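You operate a simulated robot arm through the tools that you are given. There is no shell and no other tool.

Carry out the task below with a simulated two-armed robot. There is one attempt and no reset: what you move stays moved.

TASK
Show the loose copper electrode sharp at 30x on the grey microscope's screen.
Fine: it stands between the two microscopes; lamp on 2. Set down upright: copper electrode.

It is judged by the outcome, as a careful person would: the job done as asked, and still so three seconds after it is handed in. It fails if anything else is knocked over, pushed out of place, dropped, spilled or broken.

THE ROBOT
Two 7-joint arms with fingered hands on one trunk that stands fixed in place. Base frame: the origin is at the foot of the trunk, x ahead of it, y to its left, z up. Lengths are in m, angles in degrees, forces in N, time in s.
The left shoulder is at [0.034, 0.173, 1.355], the right one opposite. With the tool pointing down near the work surface each hand reaches from about 0.1 to 0.64 m from the base axis, measured 20 degrees to its own side. Payload 3.5 kg a hand.
The TCP of each hand is the grasp point between the finger pads, 0.03 m short of the fingertips. In the tool frame z runs along the fingers and y along their closing line. The gripper opens to 0.104 m; its body begins 0.035 m behind the TCP. The gripper is a hand of 3 fingers: y runs from the thumb to the fingers, the wrist lies at [-0.015, -0.104, -0.178] in the tool frame, and closing takes about 1.5 s.
Orientation is told as [roll, pitch, yaw] about the base's x, y, z axes, in that order, counted from this pose: with the fingers straight down and the wrist toward the robot, the tool's x, y and z point along [0, 1, 0], [1, 0, 0] and [0, 0, -1] of the base frame.

THE INTERFACE
- The arms move only by the tool arm_command. It takes "left_steps", "right_steps" or both (then of equal length, played together; a hand with none holds still); each is a list of rows, each a list of 6 numbers: the shift along the tool's x, y, z in m, then the turn, a rotation vector about the tool's x, y, z in degrees. In form: [[x, y, z, wx, wy, wz], ...]. A call has 1 to 20 rows; each row is the pose to reach, as a shift and turn from the pose commanded when the call began, along the tool's axes at that moment. "left_hand" and "right_hand" are, for a hand that has rows, the gripper command, from -1 (fully open) to 1 (shut), values between in proportion, set as the call begins (left out, the last holds). Rows are played at 5 a second. More than 0.05 m and 8.6 degrees between two rows, or a gripper value outside its range, and nothing of the call is played. A pose out of reach is approached as far as the arm can. The call stops where the force on the tool passes 40 N (or 10 N more than at its start, if that is more) or the arm is blocked; 0.2 s more then pass. The fingers move at their own pace (about 0.072 m/s each) and stop on an object; they squeeze with about 33 N. The grip force told is the motor's: it shows also when the fingers shut on nothing. Time passes only in rows, and 0.2 s behind the last, so rows that repeat a pose let the fingers close. The reply holds the time, the measured pose of the TCP, the force on the tool along the base axes, the opening and the grip force, in the units named above and with some noise, with the torque about the TCP (base axes, N m) and any sound that the robot's microphone picked up.
- Cameras (640 x 400 px; columns grow to the right, rows downward): "scene" is now at [0.0995, -0.0508, 1.525]; the picture's right is [-0.59, -0.81, 0.00], its down [-0.50, 0.36, -0.79] and it looks along [0.64, -0.46, -0.61] (base axes); focal length 214 px, centre (320, 200). "left" rides on the left gripper at [-0.064, -0.094, -0.117] in its tool frame; the picture's right is [-0.72, -0.33, 0.61], its down [0.64, -0.65, 0.40] and it looks along [0.27, 0.68, 0.68] (tool axes); focal length 238 px, centre (320, 200). "right" rides on the right gripper at [0.064, -0.094, -0.117] in its tool frame; the picture's right is [-0.72, 0.33, -0.61], its down [-0.64, -0.65, 0.40] and it looks along [-0.27, 0.68, 0.68] (tool axes); focal length 238 px, centre (320, 200).
- camera(camera): a new picture of that camera. It takes no simulated time.
- lift_body(by): moves the trunk up (or, below 0, down) by that many m; the arms and the scene camera ride with it, the base frame stays. It gives what a move gives, with no picture.
- finger_targets(index, middle, thumb_bend, thumb_turn, hand): sets how far each is bent, from 0 (flat) to 1 (curled in); at 0.3 the hand is open as for a grip, at 0.7 the pads meet at the TCP. One left out holds its place. A second passes; each finger stops where it meets its share of the squeeze, and holds until it gets a number again. A gripper value or a shape takes the hand back. It gives what a move gives, with no picture; readings hold the bend of each and the force on the fingers (four entries, about 0 where the hand has none), thumb and palm. thumb_turn goes from beside the hand (0) to across from the fingers (1), as for a grip.
- set_grasp(shape, hand): the hand has 3 fingers and takes this shape, open, in about a second: jaw (thumb against the fingers, like two jaws); tri (thumb and two fingers); tip (a fingertip pinch); poke (one finger out to press); point (the index stretched); flat (the hand flat); cup (the hand cupped); fist (a fist). The gripper value then closes the fingers along that shape, each until it touches; the sizes above hold for jaw. It gives what a move gives, with no picture.
- turn_head(pan, tilt): turns the head with the scene camera to pan (to the left, within 86 degrees either way) and tilt (down, from -29 to 69), counted from straight ahead of the robot (the tilt from the chest, where the trunk bows). It gives what a move gives.
- point_at(camera, pixels): for up to 12 pixels [column, row] of the newest picture of that camera ("zoom" is the newest enlarged one), the place [x, y, z] in the base frame of the surface seen there, good to about 0.002 m. It takes no simulated time.
- zoom(camera, box): a new picture of the part [left, top, right, bottom] of that camera's present view, enlarged. It takes no simulated time.
- sign_off(): hands the job in; it is judged then, once.

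Open the grippers and draw the arms clear of the work before you hand the job in, unless the task says otherwise.

The tools are called after "Emit:" as a command line: name --argument value ..., lists and objects as JSON in quotes. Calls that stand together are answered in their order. arm_command: Moves the arms, as the interface text tells. Its arguments: {"type":"object","properties":{"left_steps":{"type":"array","items":{"type":"array","items":{"type":"number"}}},"left_hand":{"type":"number"},"right_steps":{"type":"array","items":{"type":"array","items":{"type":"number"}}},"right_hand":{"type":"number"}},"required":[]} The other tools are called the same way: lift_body (by) moves the trunk up or down; set_grasp (shape, hand) gives the hand a shape; finger_targets (index, middle, thumb_bend, thumb_turn, hand) moves the fingers one by one; turn_head (pan, tilt) turns the head that bears the scene camera; camera (camera) takes a picture; point_at (camera, pixels) gives the place of the surface under pixels of a picture; zoom (camera, box) takes an enlarged picture of a part of a camera's view; sign_off () hands the job in.

At the start:

```text
time_s: 0.0
left_tcp_pos: [0.4072, -0.0437, 1.4334]
left_tcp_rot: [-0.1, 0.0, -0.1]
left_wrist_force: [-0.3, 0.2, 0.1]
left_torque: [-0.04, 0.0, -0.03]
left_opening: 0.1036
left_finger_force: 0.1
left_shape: jaw
left_bend: [0.3, 0.3, 0.3, 0.98]
left_finger forces: [0.0, 0.0, 0.1, 0.1, 0.0, 0.1]
right_tcp_pos: [0.3564, -0.4631, 1.4444]
right_tcp_rot: [0.2, 0.0, 0.0]
right_wrist_force: [-0.2, 0.6, -0.1]
right_torque: [0.0, -0.02, -0.01]
right_opening: 0.1038
right_finger_force: 0.1
right_shape: jaw
right_bend: [0.3, 0.3, 0.3, 0.98]
right_finger forces: [0.0, 0.0, 0.0, 0.0, 0.0, 0.0]
trunk travel left (down, up): [-0.45, 0.304]
head pan, tilt (commanded): [-35.9, 37.8]
```

scene: 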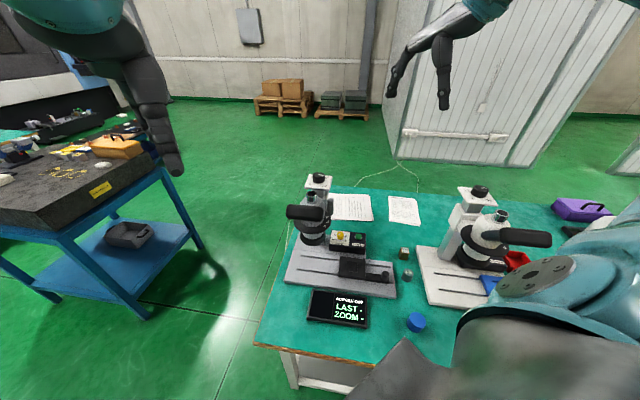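
right: 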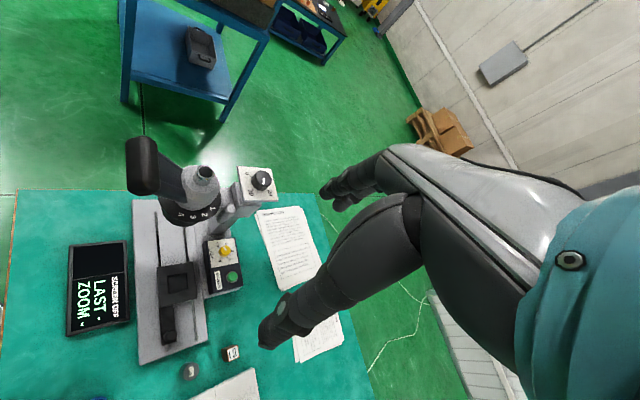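
left: 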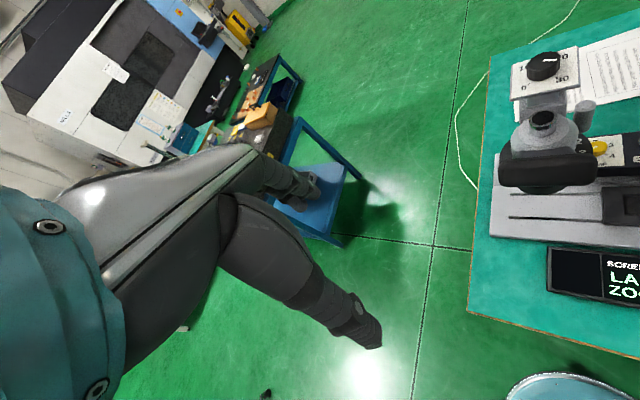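

I start by looking closer at the bench: two microscopes, a screen with text and small blocks between them. I zoom in on several parts.

Emit:
zoom --camera "scene" --box '[270, 160, 430, 340]'

Emit:
zoom --camera "scene" --box '[380, 170, 540, 340]'

Emit:
zoom --camera "right" --box '[50, 130, 350, 400]'

```text
2.22 times, centred on (350, 250) of scene
```

zoom: 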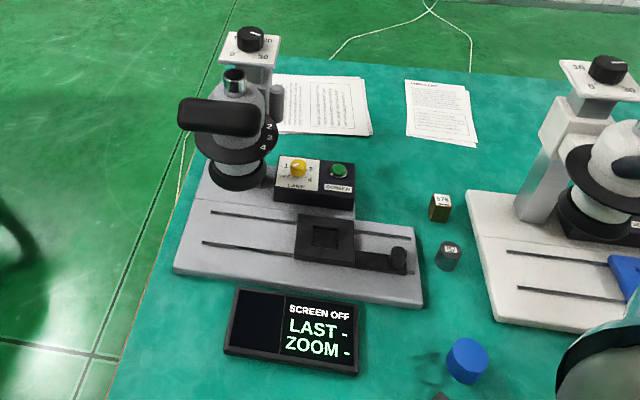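

```text
2.35 times, centred on (460, 255) of scene
```

zoom: 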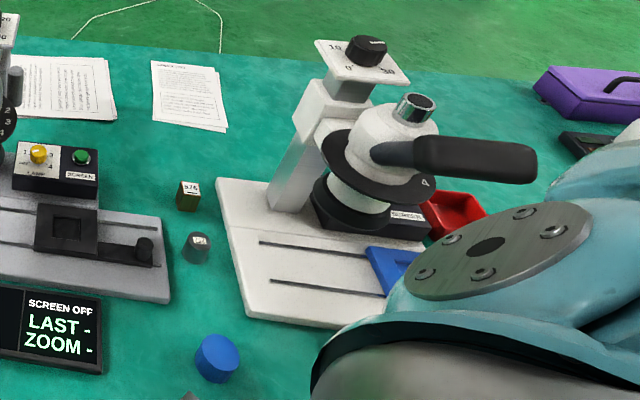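

```text
1.48 times, centred on (200, 265) of right
```

zoom: 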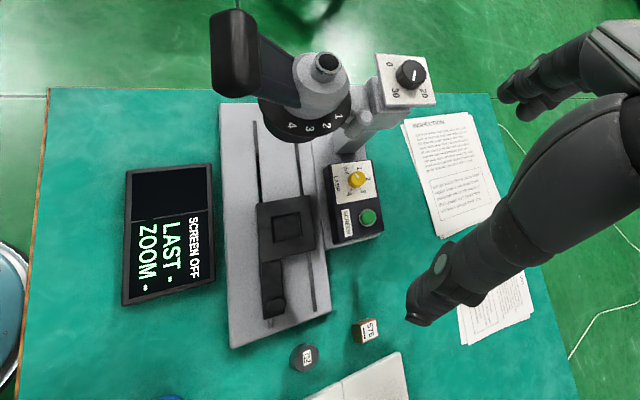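

The grey microscope has a sliding stage, a lever, a top knob, a lamp dial and a green screen button; two labelled pieces stand between the microscopes. I read the papers next.

Emit:
zoom --camera "scene" --box '[325, 185, 380, 225]'

Emit:
zoom --camera "scene" --box '[380, 190, 430, 230]'

Emit:
zoom --camera "right" --box '[245, 200, 335, 295]'

Emit:
zoom --camera "scene" --box '[390, 235, 430, 290]'

Emit:
zoom --camera "right" --box '[170, 330, 260, 390]'

Emit:
zoom --camera "scene" --box '[280, 165, 345, 250]'

Emit:
zoom --camera "scene" --box '[325, 225, 405, 300]'

```text
10.00 times, centred on (352, 205) of scene
```

zoom: 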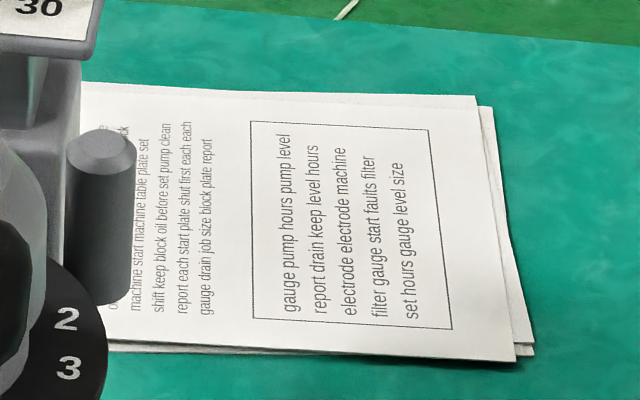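

```text
10.00 times, centred on (405, 210) of scene
```

zoom: 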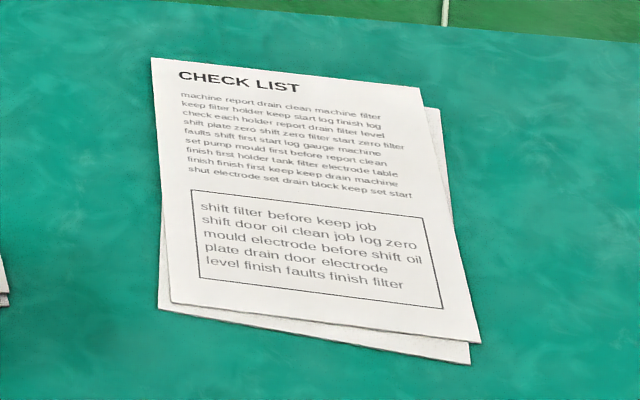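

```text
4.21 times, centred on (290, 248) of right
```

zoom: 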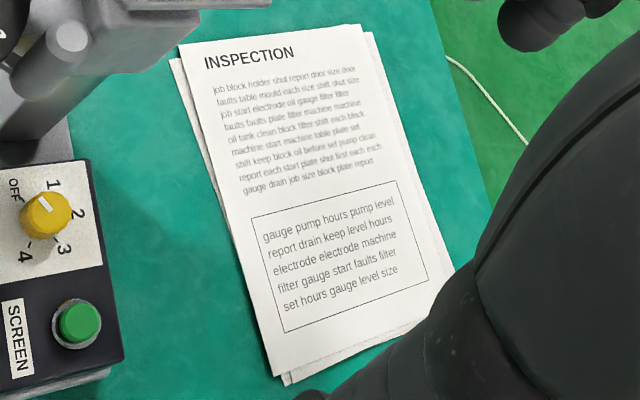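

```text
7.27 times, centred on (410, 262) of scene
```

zoom: 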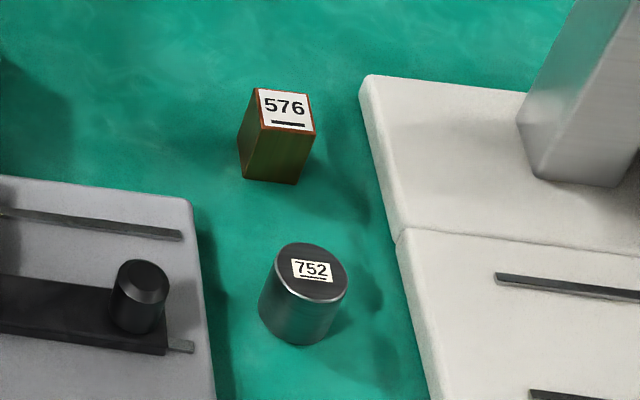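

```text
6.67 times, centred on (215, 360) of right
```

zoom: 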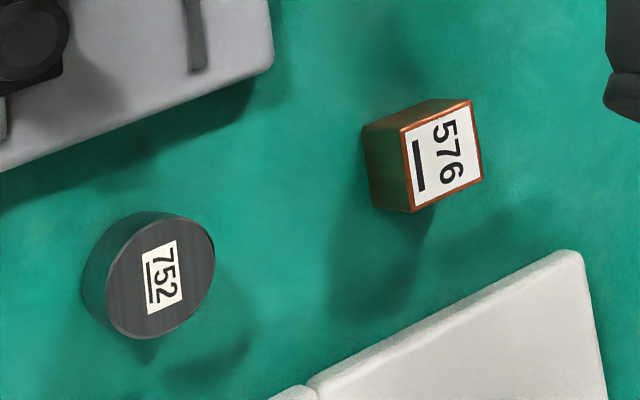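

```text
4.71 times, centred on (312, 208) of scene
```

zoom: 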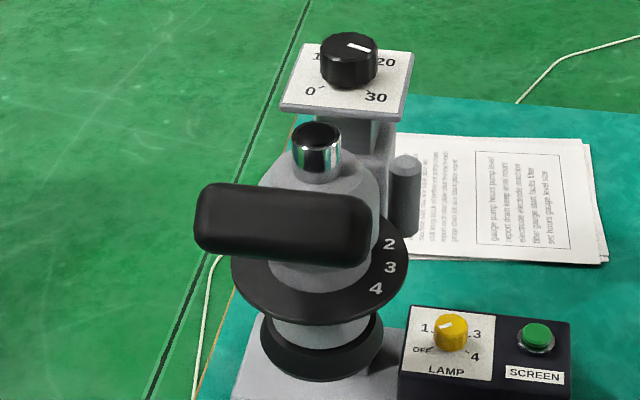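

```text
5.33 times, centred on (365, 262) of scene
```

zoom: 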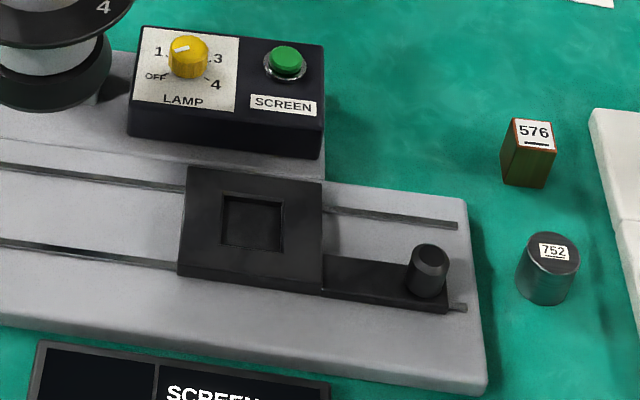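

The copper piece is the block "576" (scene ~(404,254)); the grey cylinder "752" is not copper. I get coordinates for the main features.

Emit:
camera --camera "scene"

Emit:
point_at --camera "scene" --pixels '[[404, 249], [404, 257], [407, 272], [352, 265], [386, 276], [341, 236], [360, 238], [319, 178], [310, 211], [312, 238], [394, 294], [336, 305]]'

Emit:
point_at --camera "right" --pixels '[[232, 353], [176, 283], [150, 165], [261, 180], [205, 174], [226, 251], [231, 277], [168, 330], [190, 370], [220, 345]]'

```text
taken
```

scene: 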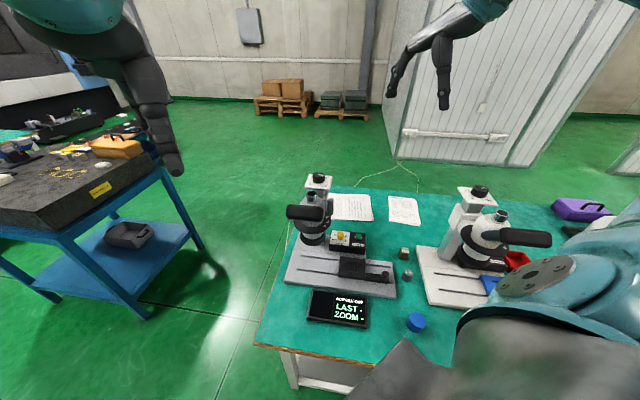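

```text
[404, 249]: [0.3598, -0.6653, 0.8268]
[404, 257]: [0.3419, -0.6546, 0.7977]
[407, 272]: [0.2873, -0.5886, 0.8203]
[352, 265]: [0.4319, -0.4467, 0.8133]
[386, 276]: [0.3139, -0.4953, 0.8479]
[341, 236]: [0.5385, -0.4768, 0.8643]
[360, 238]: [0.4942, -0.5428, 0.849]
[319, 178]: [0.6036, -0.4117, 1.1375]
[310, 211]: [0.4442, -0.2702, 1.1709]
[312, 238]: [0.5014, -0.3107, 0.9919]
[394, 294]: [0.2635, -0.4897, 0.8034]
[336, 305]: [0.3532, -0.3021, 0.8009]
```

```text
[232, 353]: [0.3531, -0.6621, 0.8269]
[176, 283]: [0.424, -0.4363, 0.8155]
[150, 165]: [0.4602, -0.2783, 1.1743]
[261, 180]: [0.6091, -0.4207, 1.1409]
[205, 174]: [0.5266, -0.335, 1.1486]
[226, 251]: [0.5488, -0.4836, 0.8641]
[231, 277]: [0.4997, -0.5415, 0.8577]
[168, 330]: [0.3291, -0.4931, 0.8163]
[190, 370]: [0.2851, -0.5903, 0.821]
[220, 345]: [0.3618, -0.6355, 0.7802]
```

Table top is about z 0.78 and the block's top at z 0.827. I zoom on the dials, ring and screen for the current settings.

Emit:
zoom --camera "right" --box '[200, 225, 250, 295]'

Emit:
zoom --camera "right" --box '[230, 155, 290, 215]'

Emit:
zoom --camera "right" --box '[120, 130, 240, 230]'

Emit:
zoom --camera "right" --box '[60, 230, 140, 340]'

Emit:
zoom --camera "left" --box '[480, 30, 640, 240]'

Emit:
zoom --camera "right" --box '[130, 190, 220, 350]'

```text
5.71 times, centred on (225, 260) of right
```

zoom: 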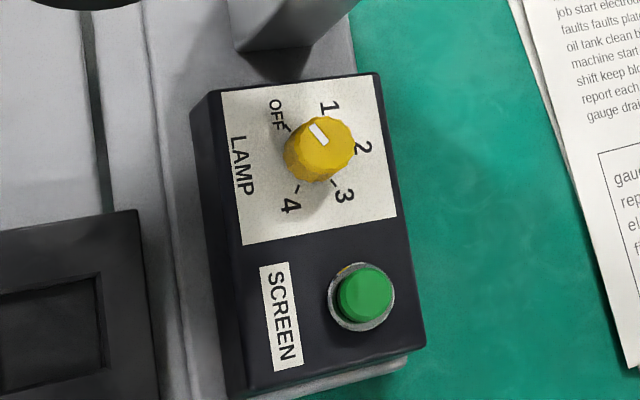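

```text
6.67 times, centred on (260, 185) of right
```

zoom: 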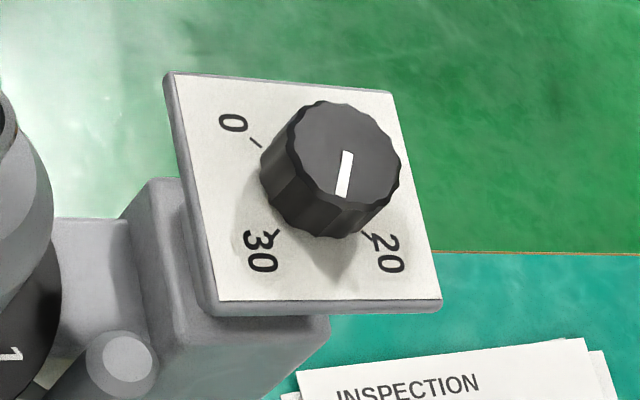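

```text
4.00 times, centred on (180, 180) of right
```

zoom: 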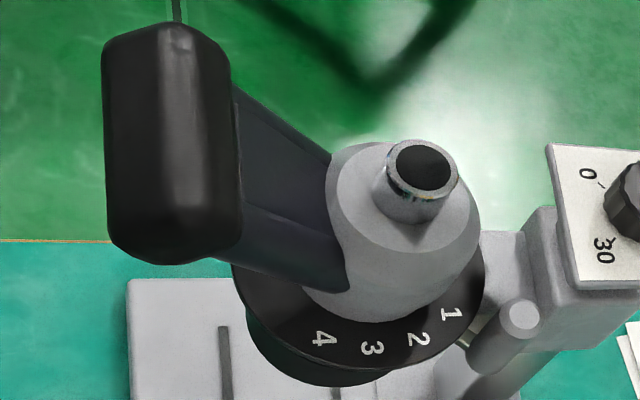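

```text
3.64 times, centred on (100, 285) of right
```

zoom: 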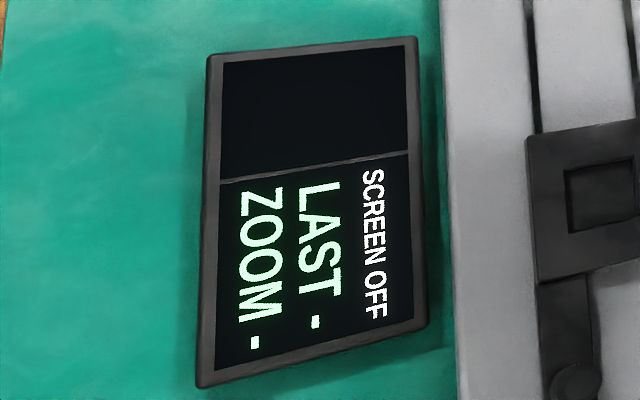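

```text
1.90 times, centred on (560, 135) of left
```

zoom: 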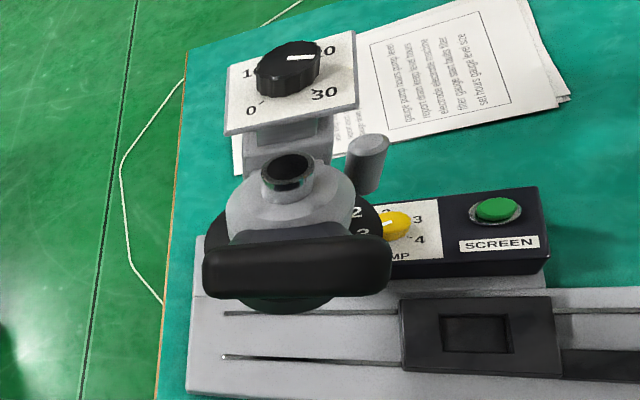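

```text
2.50 times, centred on (175, 270) of right
```

zoom: 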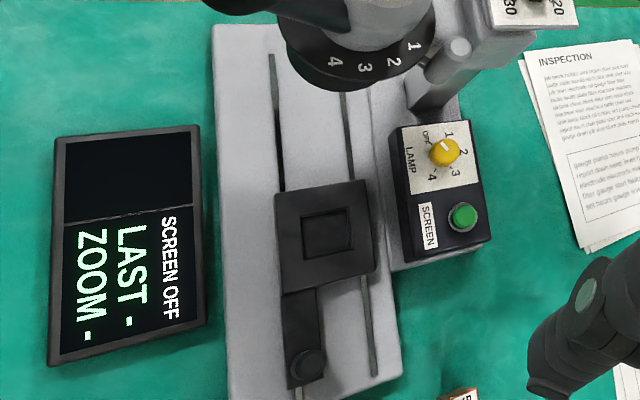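

The lamp pointer is at 1. The top knob's plate (0/10/20/30) and the ring's 1–4 need identifying, so I zoom on the white twin and the labels too.

Emit:
zoom --camera "scene" --box '[450, 180, 510, 220]'

Emit:
zoom --camera "scene" --box '[450, 205, 550, 275]'

Emit:
zoom --camera "scene" --box '[300, 165, 340, 195]'

Emit:
zoom --camera "scene" --box '[285, 195, 345, 250]'

Emit:
zoom --camera "left" --box '[490, 30, 610, 130]'

Emit:
zoom --camera "left" --box '[490, 100, 640, 200]'

```text
10.00 times, centred on (480, 200) of scene
```

zoom: 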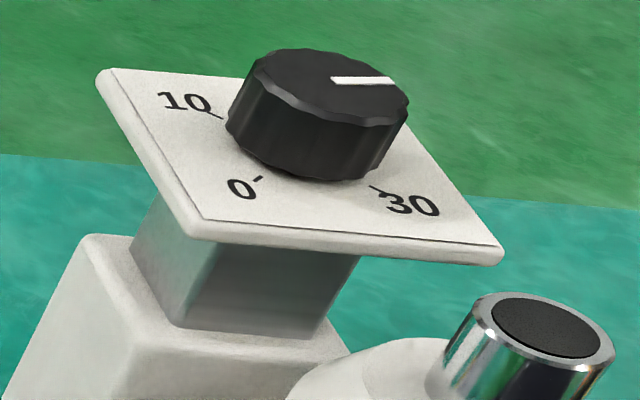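

```text
5.71 times, centred on (500, 240) of scene
```

zoom: 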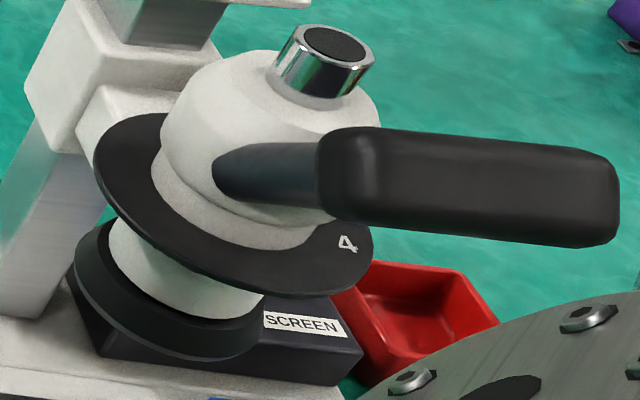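

```text
13.33 times, centred on (320, 180) of scene
```

zoom: 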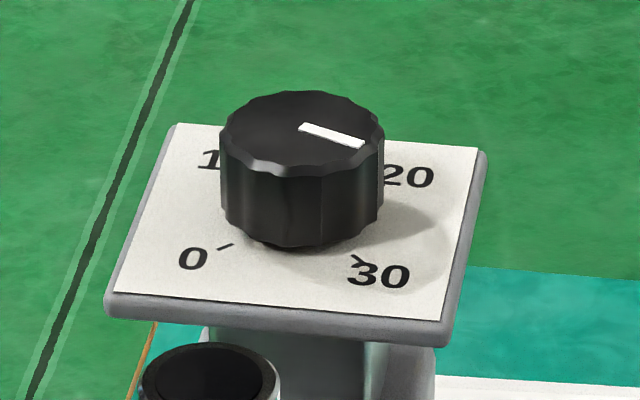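

```text
7.27 times, centred on (315, 222) of scene
```

zoom: 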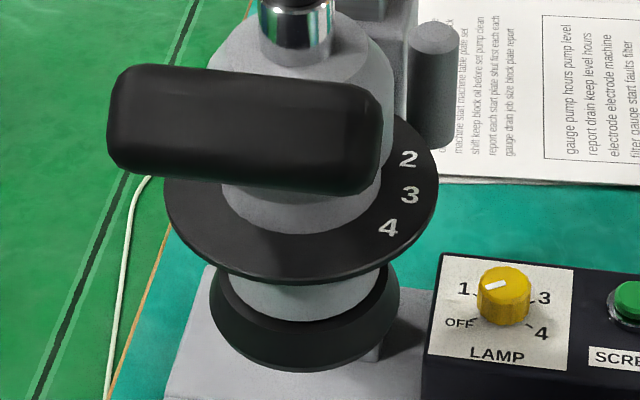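

```text
4.00 times, centred on (550, 80) of left
```

zoom: 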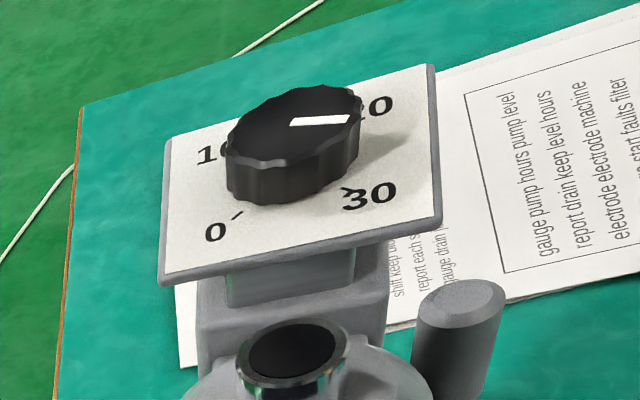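

```text
4.00 times, centred on (565, 150) of left
```

zoom: 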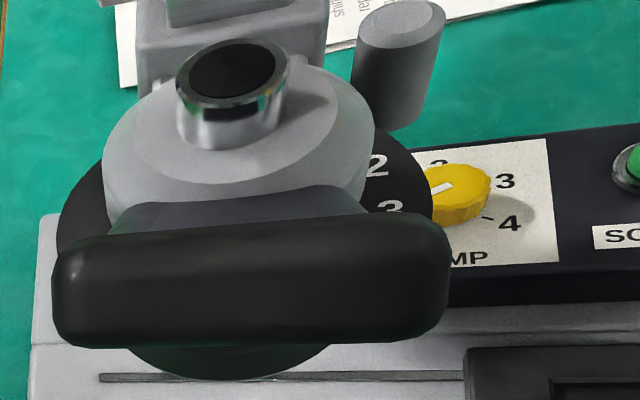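

The lever bar, number ring and top knob function are still unclear, so I want a lower viewpoint. Hands are well above the bench (z 1.43); I lower the trunk 0.2 m, which also improves reach.

Emit:
lift_body --by -0.2

Emit:
camera --camera "scene"

Emit:
camera --camera "right"

Emit:
camera --camera "left"

```text
time_s: 2.2
left_tcp_pos: [0.4064, -0.0434, 1.2334]
left_tcp_rot: [0.0, -0.1, 0.0]
left_wrist_force: [-0.1, -0.1, -0.1]
left_torque: [-0.01, -0.01, 0.01]
left_opening: 0.1035
left_finger_force: 0.1
left_shape: jaw
left_bend: [0.3, 0.3, 0.3, 0.98]
left_finger forces: [0.0, 0.1, 0.0, 0.1, 0.1, 0.0]
right_tcp_pos: [0.3551, -0.4636, 1.2449]
right_tcp_rot: [0.1, 0.0, 0.0]
right_wrist_force: [0.6, -0.2, -0.1]
right_torque: [0.0, 0.0, 0.03]
right_opening: 0.1037
right_finger_force: 0.1
right_shape: jaw
right_bend: [0.3, 0.3, 0.3, 0.98]
right_finger forces: [0.1, 0.0, 0.1, 0.0, 0.0, 0.0]
trunk travel left (down, up): [-0.25, 0.504]
head pan, tilt (commanded): [-35.9, 37.8]
```

```text
taken
```

scene: 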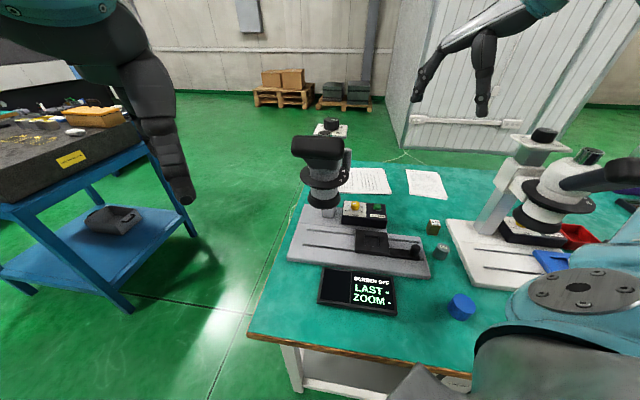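

```text
taken
```

right: 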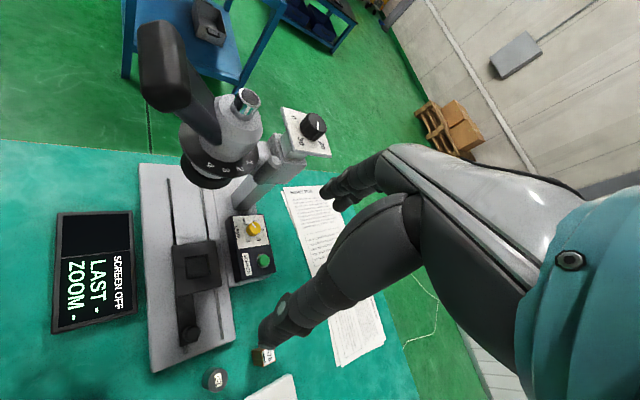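

```text
taken
```

left: 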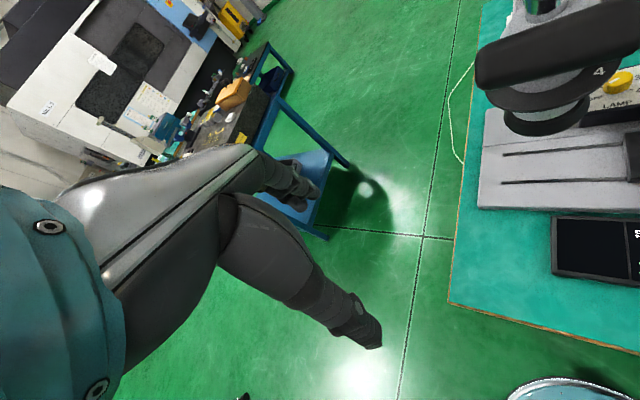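

Now a lower viewpoint. I zoom on the grey head and the white head in the scene view.

Emit:
zoom --camera "scene" --box '[280, 110, 370, 220]'

Emit:
zoom --camera "scene" --box '[490, 120, 640, 250]'

Emit:
zoom --camera "right" --box '[130, 10, 330, 210]'

Emit:
zoom --camera "right" --box '[220, 90, 330, 190]'

Emit:
zoom --camera "scene" --box '[280, 180, 460, 320]'

```text
3.64 times, centred on (325, 165) of scene
```

zoom: 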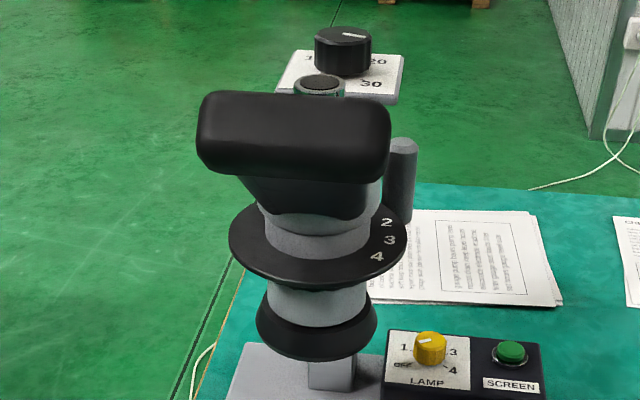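

```text
3.08 times, centred on (565, 185) of scene
```

zoom: 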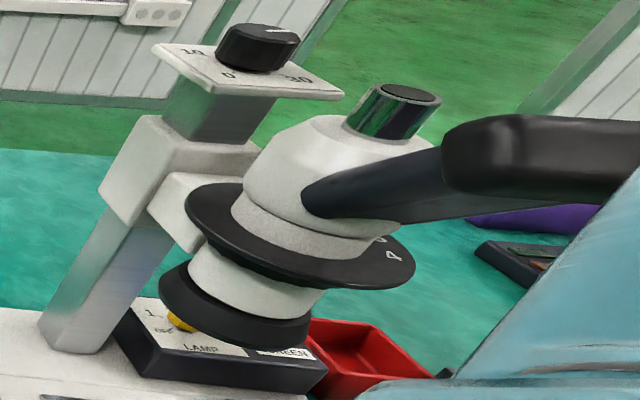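

```text
2.00 times, centred on (230, 110) of right
```

zoom: 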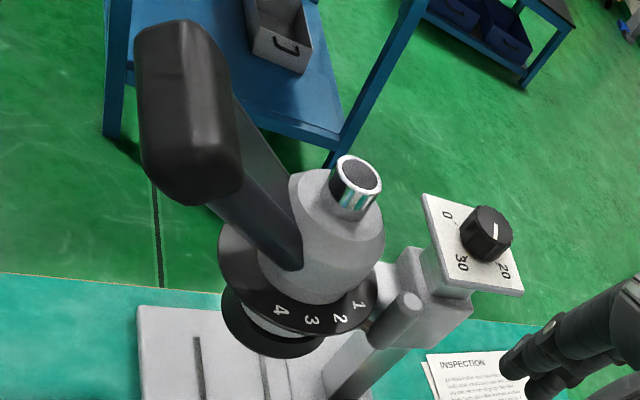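

```text
4.00 times, centred on (275, 140) of right
```

zoom: 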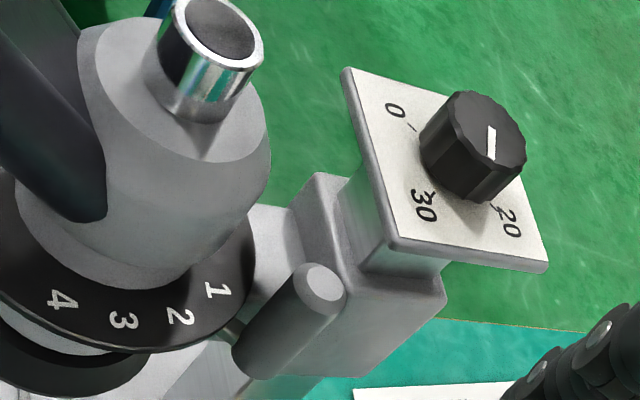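

```text
2.86 times, centred on (370, 250) of scene
```

zoom: 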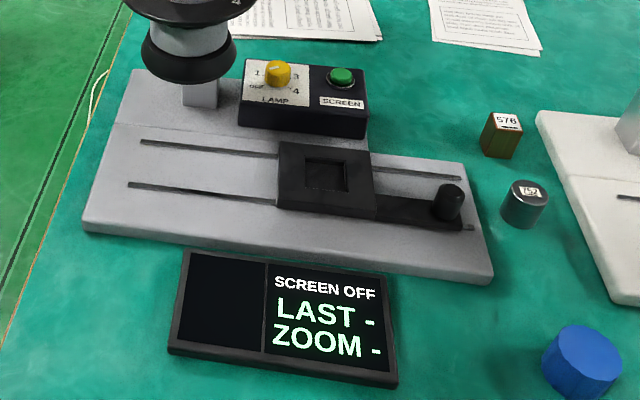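

The ring carries a vertical peg lever next to "1" (right-zoom ~(300,310)), so ring lever likely sets zoom and top knob sets focus. I measure the geometry now.

Emit:
zoom --camera "scene" --box '[340, 200, 460, 275]'

Emit:
point_at --camera "zoom" --pixels '[[84, 167], [184, 175], [182, 238], [85, 235], [133, 205], [397, 247], [497, 122], [475, 130], [515, 128], [501, 105], [490, 155], [543, 247]]'

Emit:
point_at --camera "scene" --pixels '[[288, 255], [428, 276], [313, 206], [432, 241], [310, 245], [420, 263], [319, 300], [397, 314], [330, 270], [250, 340], [436, 292], [477, 272]]'

```text
5.33 times, centred on (400, 238) of scene
```

zoom: 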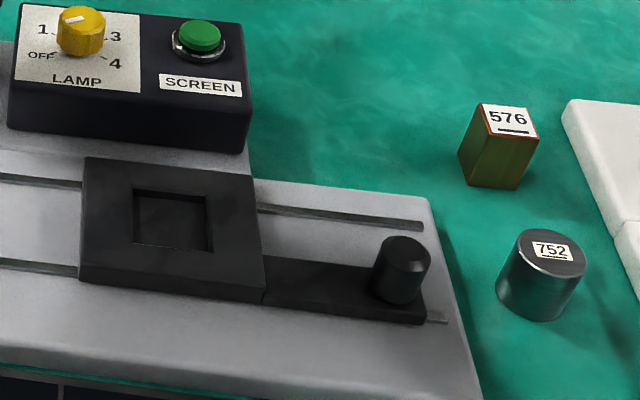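

```text
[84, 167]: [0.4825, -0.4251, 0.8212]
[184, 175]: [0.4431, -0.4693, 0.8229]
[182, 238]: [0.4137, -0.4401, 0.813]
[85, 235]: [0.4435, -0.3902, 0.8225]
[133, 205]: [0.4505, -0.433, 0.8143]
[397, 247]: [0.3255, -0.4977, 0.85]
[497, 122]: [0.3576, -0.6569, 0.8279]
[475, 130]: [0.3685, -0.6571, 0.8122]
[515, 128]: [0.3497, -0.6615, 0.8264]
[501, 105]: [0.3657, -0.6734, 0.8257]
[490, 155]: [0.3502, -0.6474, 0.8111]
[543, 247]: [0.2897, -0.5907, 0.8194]
```

```text
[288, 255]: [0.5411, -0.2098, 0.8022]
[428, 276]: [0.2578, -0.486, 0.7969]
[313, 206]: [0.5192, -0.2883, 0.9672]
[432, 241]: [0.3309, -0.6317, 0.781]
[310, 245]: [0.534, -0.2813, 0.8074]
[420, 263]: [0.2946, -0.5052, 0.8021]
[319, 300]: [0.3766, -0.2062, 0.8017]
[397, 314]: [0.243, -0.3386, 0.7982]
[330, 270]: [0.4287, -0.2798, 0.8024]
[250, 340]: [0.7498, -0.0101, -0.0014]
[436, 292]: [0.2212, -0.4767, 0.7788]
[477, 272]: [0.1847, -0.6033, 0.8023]
```

The base is yawed roughly 45°. I take finer zooms of the block and the stage recess to size them.

Emit:
zoom --camera "scene" --box '[420, 215, 446, 240]'

Emit:
point_at --camera "zoom" --pixels '[[320, 100], [250, 60], [400, 60], [250, 140], [400, 140], [320, 200], [320, 250], [320, 300], [200, 200], [420, 200]]'

```text
16.00 times, centred on (433, 228) of scene
```

zoom: 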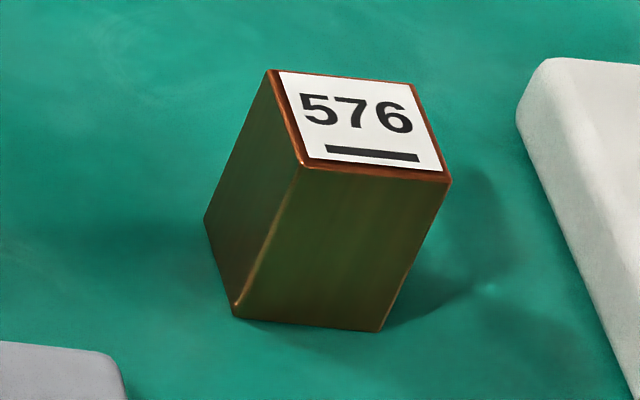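

```text
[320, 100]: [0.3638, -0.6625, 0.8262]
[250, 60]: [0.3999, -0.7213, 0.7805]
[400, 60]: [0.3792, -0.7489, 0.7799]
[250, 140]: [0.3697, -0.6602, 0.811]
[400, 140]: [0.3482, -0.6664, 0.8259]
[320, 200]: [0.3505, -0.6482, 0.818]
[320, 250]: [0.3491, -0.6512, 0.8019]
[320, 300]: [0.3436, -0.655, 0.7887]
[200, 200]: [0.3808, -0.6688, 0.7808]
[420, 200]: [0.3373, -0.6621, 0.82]
```

I measure the block's top corners and then the recess corners.

Emit:
point_at --camera "zoom" --pixels '[[276, 75], [408, 87], [443, 176], [307, 160], [355, 122], [240, 308], [375, 325], [210, 220]]'

Emit:
zoom --camera "scene" --box '[350, 222, 395, 265]'

Emit:
point_at --camera "zoom" --pixels '[[100, 100], [200, 70], [300, 100], [400, 100], [400, 200], [200, 200], [300, 200], [200, 300], [300, 300], [400, 300], [100, 300], [500, 350]]'

```text
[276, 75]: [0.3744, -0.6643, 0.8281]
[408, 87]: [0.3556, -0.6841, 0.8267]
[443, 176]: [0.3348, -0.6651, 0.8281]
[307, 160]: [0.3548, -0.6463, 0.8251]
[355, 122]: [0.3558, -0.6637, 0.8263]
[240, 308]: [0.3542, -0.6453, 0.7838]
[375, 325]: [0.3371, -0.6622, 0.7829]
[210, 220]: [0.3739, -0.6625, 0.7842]
```

```text
9.30 times, centred on (372, 244) of scene
```

zoom: 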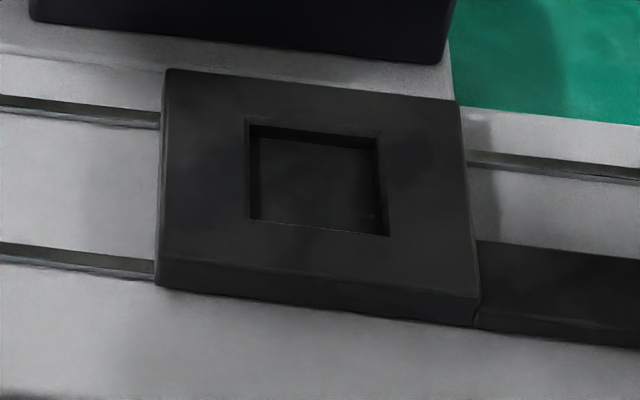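

```text
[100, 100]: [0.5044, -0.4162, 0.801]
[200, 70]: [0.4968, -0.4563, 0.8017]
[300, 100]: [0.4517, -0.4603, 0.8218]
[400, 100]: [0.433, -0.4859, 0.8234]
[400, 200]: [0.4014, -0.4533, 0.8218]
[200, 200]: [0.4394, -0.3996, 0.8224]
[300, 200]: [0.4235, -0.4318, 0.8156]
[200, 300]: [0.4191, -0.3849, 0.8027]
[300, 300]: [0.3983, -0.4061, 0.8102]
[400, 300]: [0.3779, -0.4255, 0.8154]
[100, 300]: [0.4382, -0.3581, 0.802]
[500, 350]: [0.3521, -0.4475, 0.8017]
```

I measure the recess rim corners on the stage top surface (just outside the edges) for the recess centre and orientation.

Emit:
point_at --camera "zoom" --pixels '[[244, 114], [384, 132], [394, 240], [246, 224], [168, 74], [455, 106], [474, 294], [160, 258], [315, 225], [313, 118], [242, 170], [390, 187]]'

Emit:
zoom --camera "right" --box '[160, 220, 240, 360]'

Emit:
zoom --camera "right" --box '[220, 205, 285, 295]'

```text
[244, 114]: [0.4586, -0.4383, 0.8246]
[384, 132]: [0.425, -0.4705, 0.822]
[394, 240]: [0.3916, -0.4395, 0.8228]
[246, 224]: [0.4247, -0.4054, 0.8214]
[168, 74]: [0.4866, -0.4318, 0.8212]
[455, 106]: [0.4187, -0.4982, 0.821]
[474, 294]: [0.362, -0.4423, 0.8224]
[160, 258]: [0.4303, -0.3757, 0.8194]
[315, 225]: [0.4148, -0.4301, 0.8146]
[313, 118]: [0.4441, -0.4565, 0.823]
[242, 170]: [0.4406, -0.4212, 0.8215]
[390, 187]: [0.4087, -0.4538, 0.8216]
```

```text
2.86 times, centred on (200, 290) of right
```

zoom: 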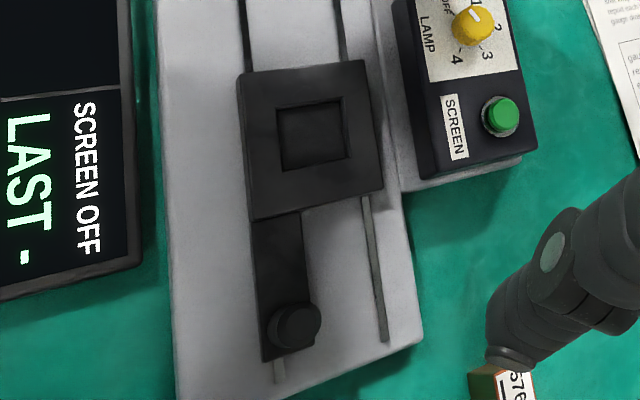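

```text
4.44 times, centred on (252, 250) of right
```

zoom: 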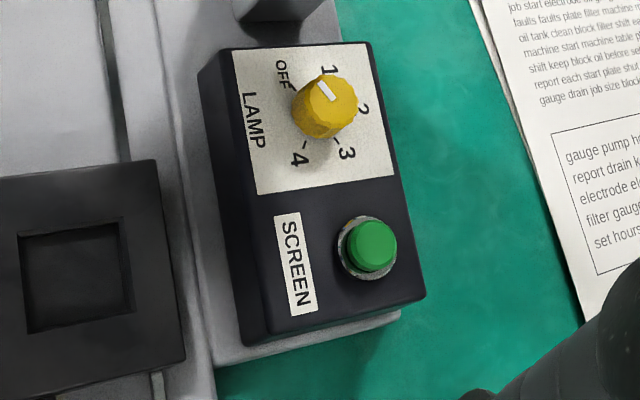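

Recess: ~44 mm square, centre about (0.425, -0.438), floor z≈0.814, rim z≈0.822; the block is ~28 mm square, 47 mm tall, both yawed ~45°. I measure the objective, peg lever, dials and the white base's edge near the block.

Emit:
zoom --camera "scene" --box '[290, 110, 360, 215]'

Emit:
point_at --camera "zoom" --pixels '[[235, 320], [290, 365], [345, 330], [300, 245], [398, 130], [398, 200], [330, 30], [240, 110], [370, 110], [300, 340], [320, 385]]'

Emit:
point_at --camera "scene" --pixels '[[447, 222], [450, 230], [455, 240], [463, 252], [446, 219], [470, 222], [355, 205], [355, 208], [378, 210], [349, 157], [442, 252], [443, 247]]'

Emit:
point_at --camera "right" --pixels '[[254, 229], [253, 220], [264, 260], [313, 126], [311, 140], [246, 97], [277, 146], [265, 165], [230, 160], [205, 180]]'

```text
3.81 times, centred on (325, 162) of scene
```

zoom: 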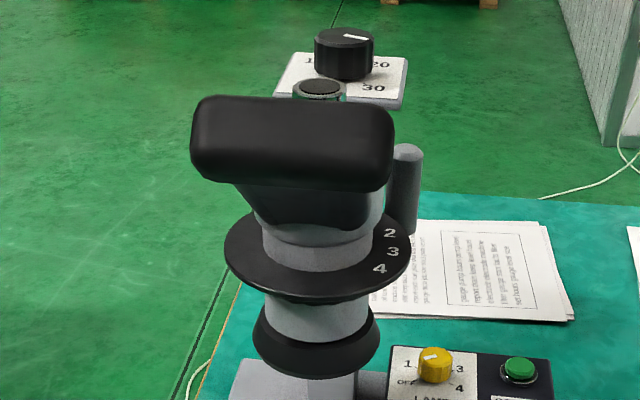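

```text
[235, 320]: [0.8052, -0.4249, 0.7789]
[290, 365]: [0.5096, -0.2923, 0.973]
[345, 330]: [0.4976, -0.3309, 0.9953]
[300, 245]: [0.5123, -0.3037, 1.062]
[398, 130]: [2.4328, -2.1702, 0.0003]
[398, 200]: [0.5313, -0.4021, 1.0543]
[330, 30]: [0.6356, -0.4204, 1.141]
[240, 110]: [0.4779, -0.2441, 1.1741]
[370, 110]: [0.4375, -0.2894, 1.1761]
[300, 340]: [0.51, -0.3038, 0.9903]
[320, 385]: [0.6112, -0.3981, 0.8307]
```

```text
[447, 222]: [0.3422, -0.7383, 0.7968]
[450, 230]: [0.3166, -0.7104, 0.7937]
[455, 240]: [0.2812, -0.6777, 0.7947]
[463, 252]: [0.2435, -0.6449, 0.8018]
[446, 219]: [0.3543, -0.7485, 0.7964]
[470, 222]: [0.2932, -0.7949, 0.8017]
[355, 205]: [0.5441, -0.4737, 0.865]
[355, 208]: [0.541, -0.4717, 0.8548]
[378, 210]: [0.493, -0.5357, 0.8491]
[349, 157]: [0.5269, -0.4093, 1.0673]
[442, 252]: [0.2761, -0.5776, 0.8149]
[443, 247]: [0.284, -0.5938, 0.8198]
```

```text
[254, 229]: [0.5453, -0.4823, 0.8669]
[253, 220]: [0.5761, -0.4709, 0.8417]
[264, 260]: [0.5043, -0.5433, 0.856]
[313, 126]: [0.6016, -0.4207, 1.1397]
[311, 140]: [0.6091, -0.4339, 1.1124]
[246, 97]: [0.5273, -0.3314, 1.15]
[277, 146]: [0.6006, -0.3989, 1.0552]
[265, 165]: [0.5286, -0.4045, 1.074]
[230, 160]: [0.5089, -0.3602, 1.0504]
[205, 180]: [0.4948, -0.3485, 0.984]
```

Measurements are consistent. I look at the right hand's shape to judge clearances before moving.

Emit:
zoom --camera "scene" --box '[390, 0, 560, 130]'

Emit:
zoom --camera "right" --box '[240, 130, 460, 380]'

```text
3.08 times, centred on (475, 65) of scene
```

zoom: 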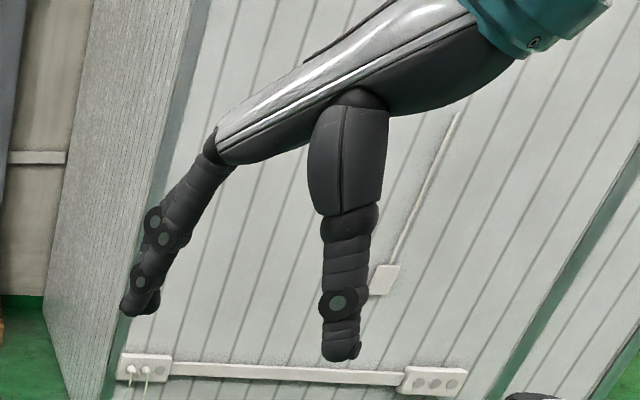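

```text
1.60 times, centred on (350, 255) of right
```

zoom: 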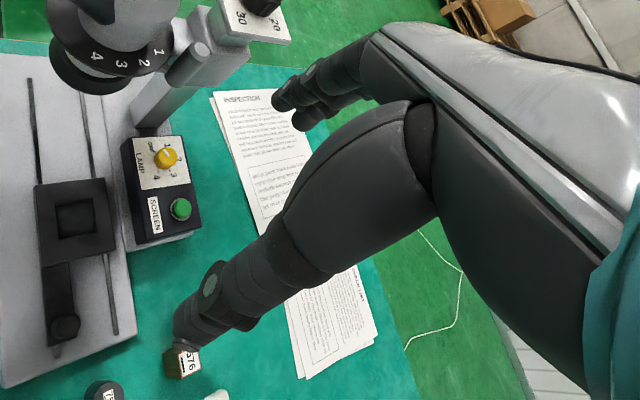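

The hand has two slim fingers ahead and a thicker thumb behind. Before approaching the block I check where the white microscope's head and eyepiece sit.

Emit:
point_at --camera "scene" --pixels '[[545, 135], [535, 150], [560, 180], [545, 215], [520, 212], [590, 180], [630, 175], [500, 200], [553, 262], [580, 235], [462, 307], [520, 150]]'

```text
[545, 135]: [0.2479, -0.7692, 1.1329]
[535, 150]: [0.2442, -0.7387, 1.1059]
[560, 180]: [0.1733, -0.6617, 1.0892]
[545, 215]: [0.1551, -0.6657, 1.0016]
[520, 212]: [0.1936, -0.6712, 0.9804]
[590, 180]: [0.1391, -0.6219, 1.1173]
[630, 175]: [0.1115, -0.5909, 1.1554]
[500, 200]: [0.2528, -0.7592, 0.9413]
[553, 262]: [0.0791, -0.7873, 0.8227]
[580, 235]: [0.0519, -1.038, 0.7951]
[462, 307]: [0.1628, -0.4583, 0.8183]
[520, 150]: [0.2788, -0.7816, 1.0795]
```

The white head (0.17,-0.67) and eyepiece (~(0.11,-0.59,1.155)) are near the right arm's elbow region, so I locate the right arm's links.

Emit:
turn_head --pan -60 --tilt 30

Emit:
camera --camera "scene"

Emit:
point_at --camera "scene" --pixels '[[320, 200], [420, 200], [520, 200], [320, 300], [420, 300], [520, 300], [600, 250], [450, 150], [400, 80], [300, 60]]'

```text
time_s: 3.0
left_tcp_pos: [0.4071, -0.0438, 1.233]
left_tcp_rot: [0.0, 0.0, 0.1]
left_wrist_force: [0.4, -0.8, -0.3]
left_torque: [-0.01, 0.03, -0.03]
left_opening: 0.1036
left_finger_force: 0.1
left_shape: jaw
left_bend: [0.3, 0.3, 0.3, 0.98]
left_finger forces: [0.0, 0.1, 0.1, 0.1, 0.0, 0.1]
right_tcp_pos: [0.3561, -0.4645, 1.2441]
right_tcp_rot: [0.1, 0.0, 0.0]
right_wrist_force: [-0.2, -0.2, -0.5]
right_torque: [0.01, 0.01, -0.01]
right_opening: 0.104
right_finger_force: 0.0
right_shape: jaw
right_bend: [0.3, 0.3, 0.3, 0.98]
right_finger forces: [0.1, 0.0, 0.0, 0.0, 0.1, 0.1]
trunk travel left (down, up): [-0.25, 0.504]
head pan, tilt (commanded): [-60.0, 30.0]
```

```text
taken
```

scene: 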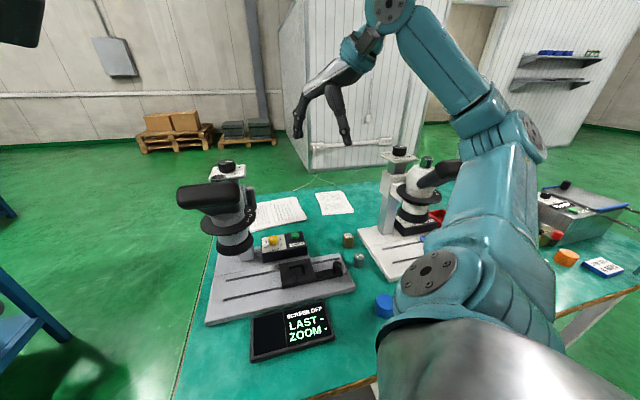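

```text
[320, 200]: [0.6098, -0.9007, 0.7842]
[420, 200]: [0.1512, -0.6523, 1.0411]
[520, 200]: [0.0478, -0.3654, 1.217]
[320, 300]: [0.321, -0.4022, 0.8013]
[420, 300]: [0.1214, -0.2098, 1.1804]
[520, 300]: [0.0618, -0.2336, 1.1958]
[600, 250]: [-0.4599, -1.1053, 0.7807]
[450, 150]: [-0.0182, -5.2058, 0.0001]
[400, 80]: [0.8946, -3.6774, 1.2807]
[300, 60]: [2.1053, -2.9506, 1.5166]
```

The whole right arm is visible now. I locate elbow and forearm points relative to the white microscope.

Emit:
point_at --camera "scene" --pixels '[[495, 155], [530, 140], [480, 115], [450, 60], [410, 20], [390, 10], [360, 45], [345, 75], [300, 120], [345, 130], [450, 175], [430, 185]]'

Emit:
zoom --camera "scene" --box '[340, 0, 640, 280]'

```text
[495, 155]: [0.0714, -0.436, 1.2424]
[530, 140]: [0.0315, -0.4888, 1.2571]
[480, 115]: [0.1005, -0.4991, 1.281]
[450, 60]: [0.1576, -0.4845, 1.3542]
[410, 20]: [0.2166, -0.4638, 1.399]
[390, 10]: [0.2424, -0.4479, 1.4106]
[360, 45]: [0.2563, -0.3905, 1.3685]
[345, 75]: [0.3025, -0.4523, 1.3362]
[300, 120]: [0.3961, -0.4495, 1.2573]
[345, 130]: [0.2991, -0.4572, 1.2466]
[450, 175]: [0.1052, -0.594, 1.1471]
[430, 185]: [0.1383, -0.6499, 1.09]
```

```text
1.43 times, centred on (490, 140) of scene
```

zoom: 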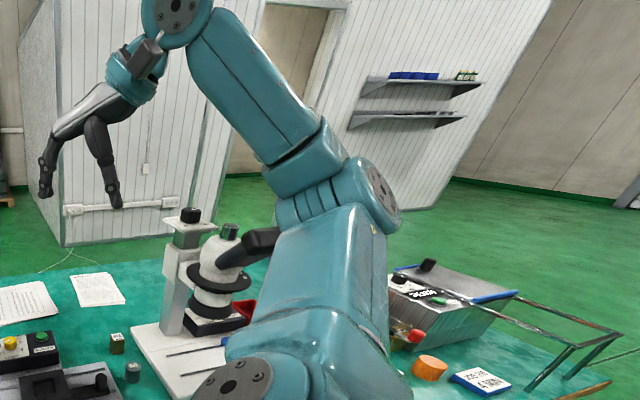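

The elbow sits near (0.06,-0.49,1.25), above the white eyepiece (top ~1.18). I raise the trunk 0.1 m for elbow clearance, then move the right hand high over toward the block with yaw -45°.

Emit:
lift_body --by 0.1

Emit:
arm_command --right_steps '[[-0.025, 0, 0.02, 0, 0, 5.6], [-0.05, 0, 0.04, 0, 0, 11.2], [-0.075, 0, 0.06, 0, 0, 16.9], [-0.1, 0, 0.08, 0, 0, 22.5], [-0.125, 0, 0.1, 0, 0, 28.1], [-0.15, 0, 0.12, 0, 0, 33.7], [-0.175, 0, 0.14, 0, 0, 39.4], [-0.2, 0, 0.16, 0, 0, 45], [-0.2, 0, 0.16, 0, 0, 45]]'

Emit:
camera --camera "scene"

Emit:
camera --camera "right"

```text
time_s: 4.4
left_tcp_pos: [0.4072, -0.0442, 1.3319]
left_tcp_rot: [0.0, 0.1, 0.0]
left_wrist_force: [0.9, 0.0, 0.0]
left_torque: [0.02, 0.02, 0.0]
left_opening: 0.1036
left_finger_force: 0.1
left_shape: jaw
left_bend: [0.3, 0.3, 0.3, 0.98]
left_finger forces: [0.0, 0.0, 0.0, 0.0, 0.1, 0.1]
right_tcp_pos: [0.3554, -0.4645, 1.3443]
right_tcp_rot: [0.0, 0.0, 0.1]
right_wrist_force: [-0.4, 1.1, 1.1]
right_torque: [-0.04, -0.01, 0.03]
right_opening: 0.1035
right_finger_force: 0.0
right_shape: jaw
right_bend: [0.3, 0.3, 0.3, 0.98]
right_finger forces: [0.1, 0.1, 0.0, 0.0, 0.0, 0.0]
trunk travel left (down, up): [-0.35, 0.404]
head pan, tilt (commanded): [-60.0, 30.0]
```

```text
time_s: 6.4
left_tcp_pos: [0.4076, -0.0429, 1.3333]
left_tcp_rot: [0.0, 0.1, -0.1]
left_wrist_force: [0.2, -0.5, 0.1]
left_torque: [0.01, 0.01, 0.05]
left_opening: 0.1037
left_finger_force: 0.0
left_shape: jaw
left_bend: [0.3, 0.3, 0.3, 0.98]
left_finger forces: [0.0, 0.0, 0.0, 0.0, 0.0, 0.0]
right_tcp_pos: [0.3535, -0.6641, 1.185]
right_tcp_rot: [0.2, 0.0, -45.0]
right_wrist_force: [-0.2, -0.3, 0.4]
right_torque: [-0.03, 0.01, 0.01]
right_opening: 0.1039
right_finger_force: 0.2
right_shape: jaw
right_bend: [0.3, 0.3, 0.3, 0.98]
right_finger forces: [0.1, 0.1, 0.1, 0.1, 0.0, 0.0]
trunk travel left (down, up): [-0.35, 0.404]
head pan, tilt (commanded): [-60.0, 30.0]
```

```text
taken
```

scene: 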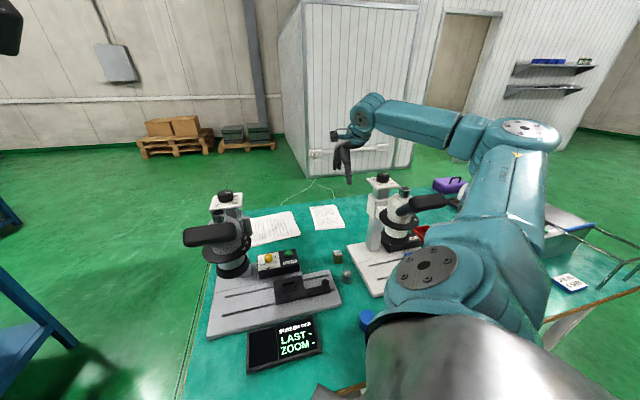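

```text
taken
```

right: 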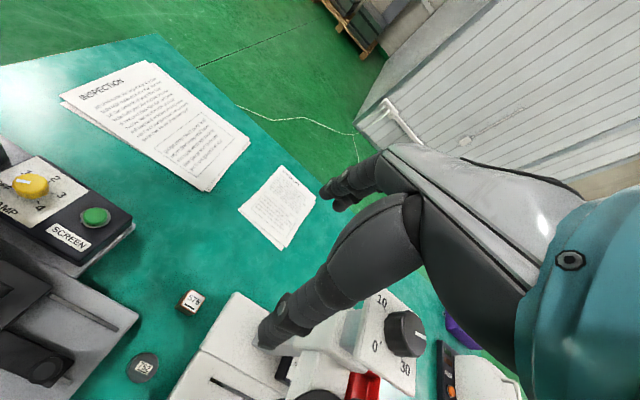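

TCP is above the block at z 1.185. I check elbow and forearm positions again before descending.

Emit:
point_at --camera "scene" --pixels '[[520, 128], [480, 140], [440, 122], [400, 115], [370, 110], [345, 135], [348, 175], [500, 200], [425, 202], [405, 195]]'

Emit:
zoom --camera "scene" --box '[310, 80, 580, 300]'

```text
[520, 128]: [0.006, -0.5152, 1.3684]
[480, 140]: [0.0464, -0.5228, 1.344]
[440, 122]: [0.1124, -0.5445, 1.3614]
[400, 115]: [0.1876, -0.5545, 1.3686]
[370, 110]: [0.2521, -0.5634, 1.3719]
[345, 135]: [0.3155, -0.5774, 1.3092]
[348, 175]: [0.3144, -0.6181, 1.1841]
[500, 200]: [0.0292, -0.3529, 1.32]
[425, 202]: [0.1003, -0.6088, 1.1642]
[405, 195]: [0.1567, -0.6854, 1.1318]
```

```text
1.82 times, centred on (445, 190) of scene
```

zoom: 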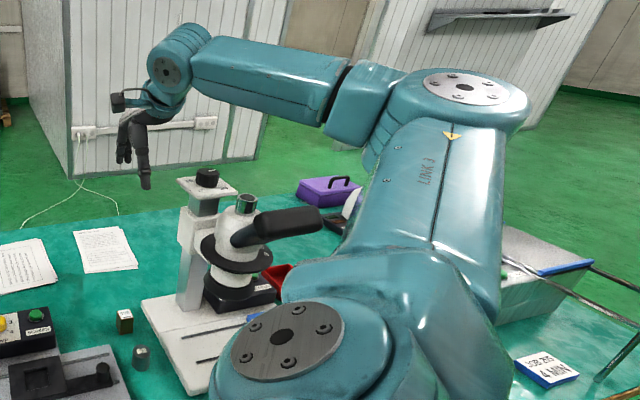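

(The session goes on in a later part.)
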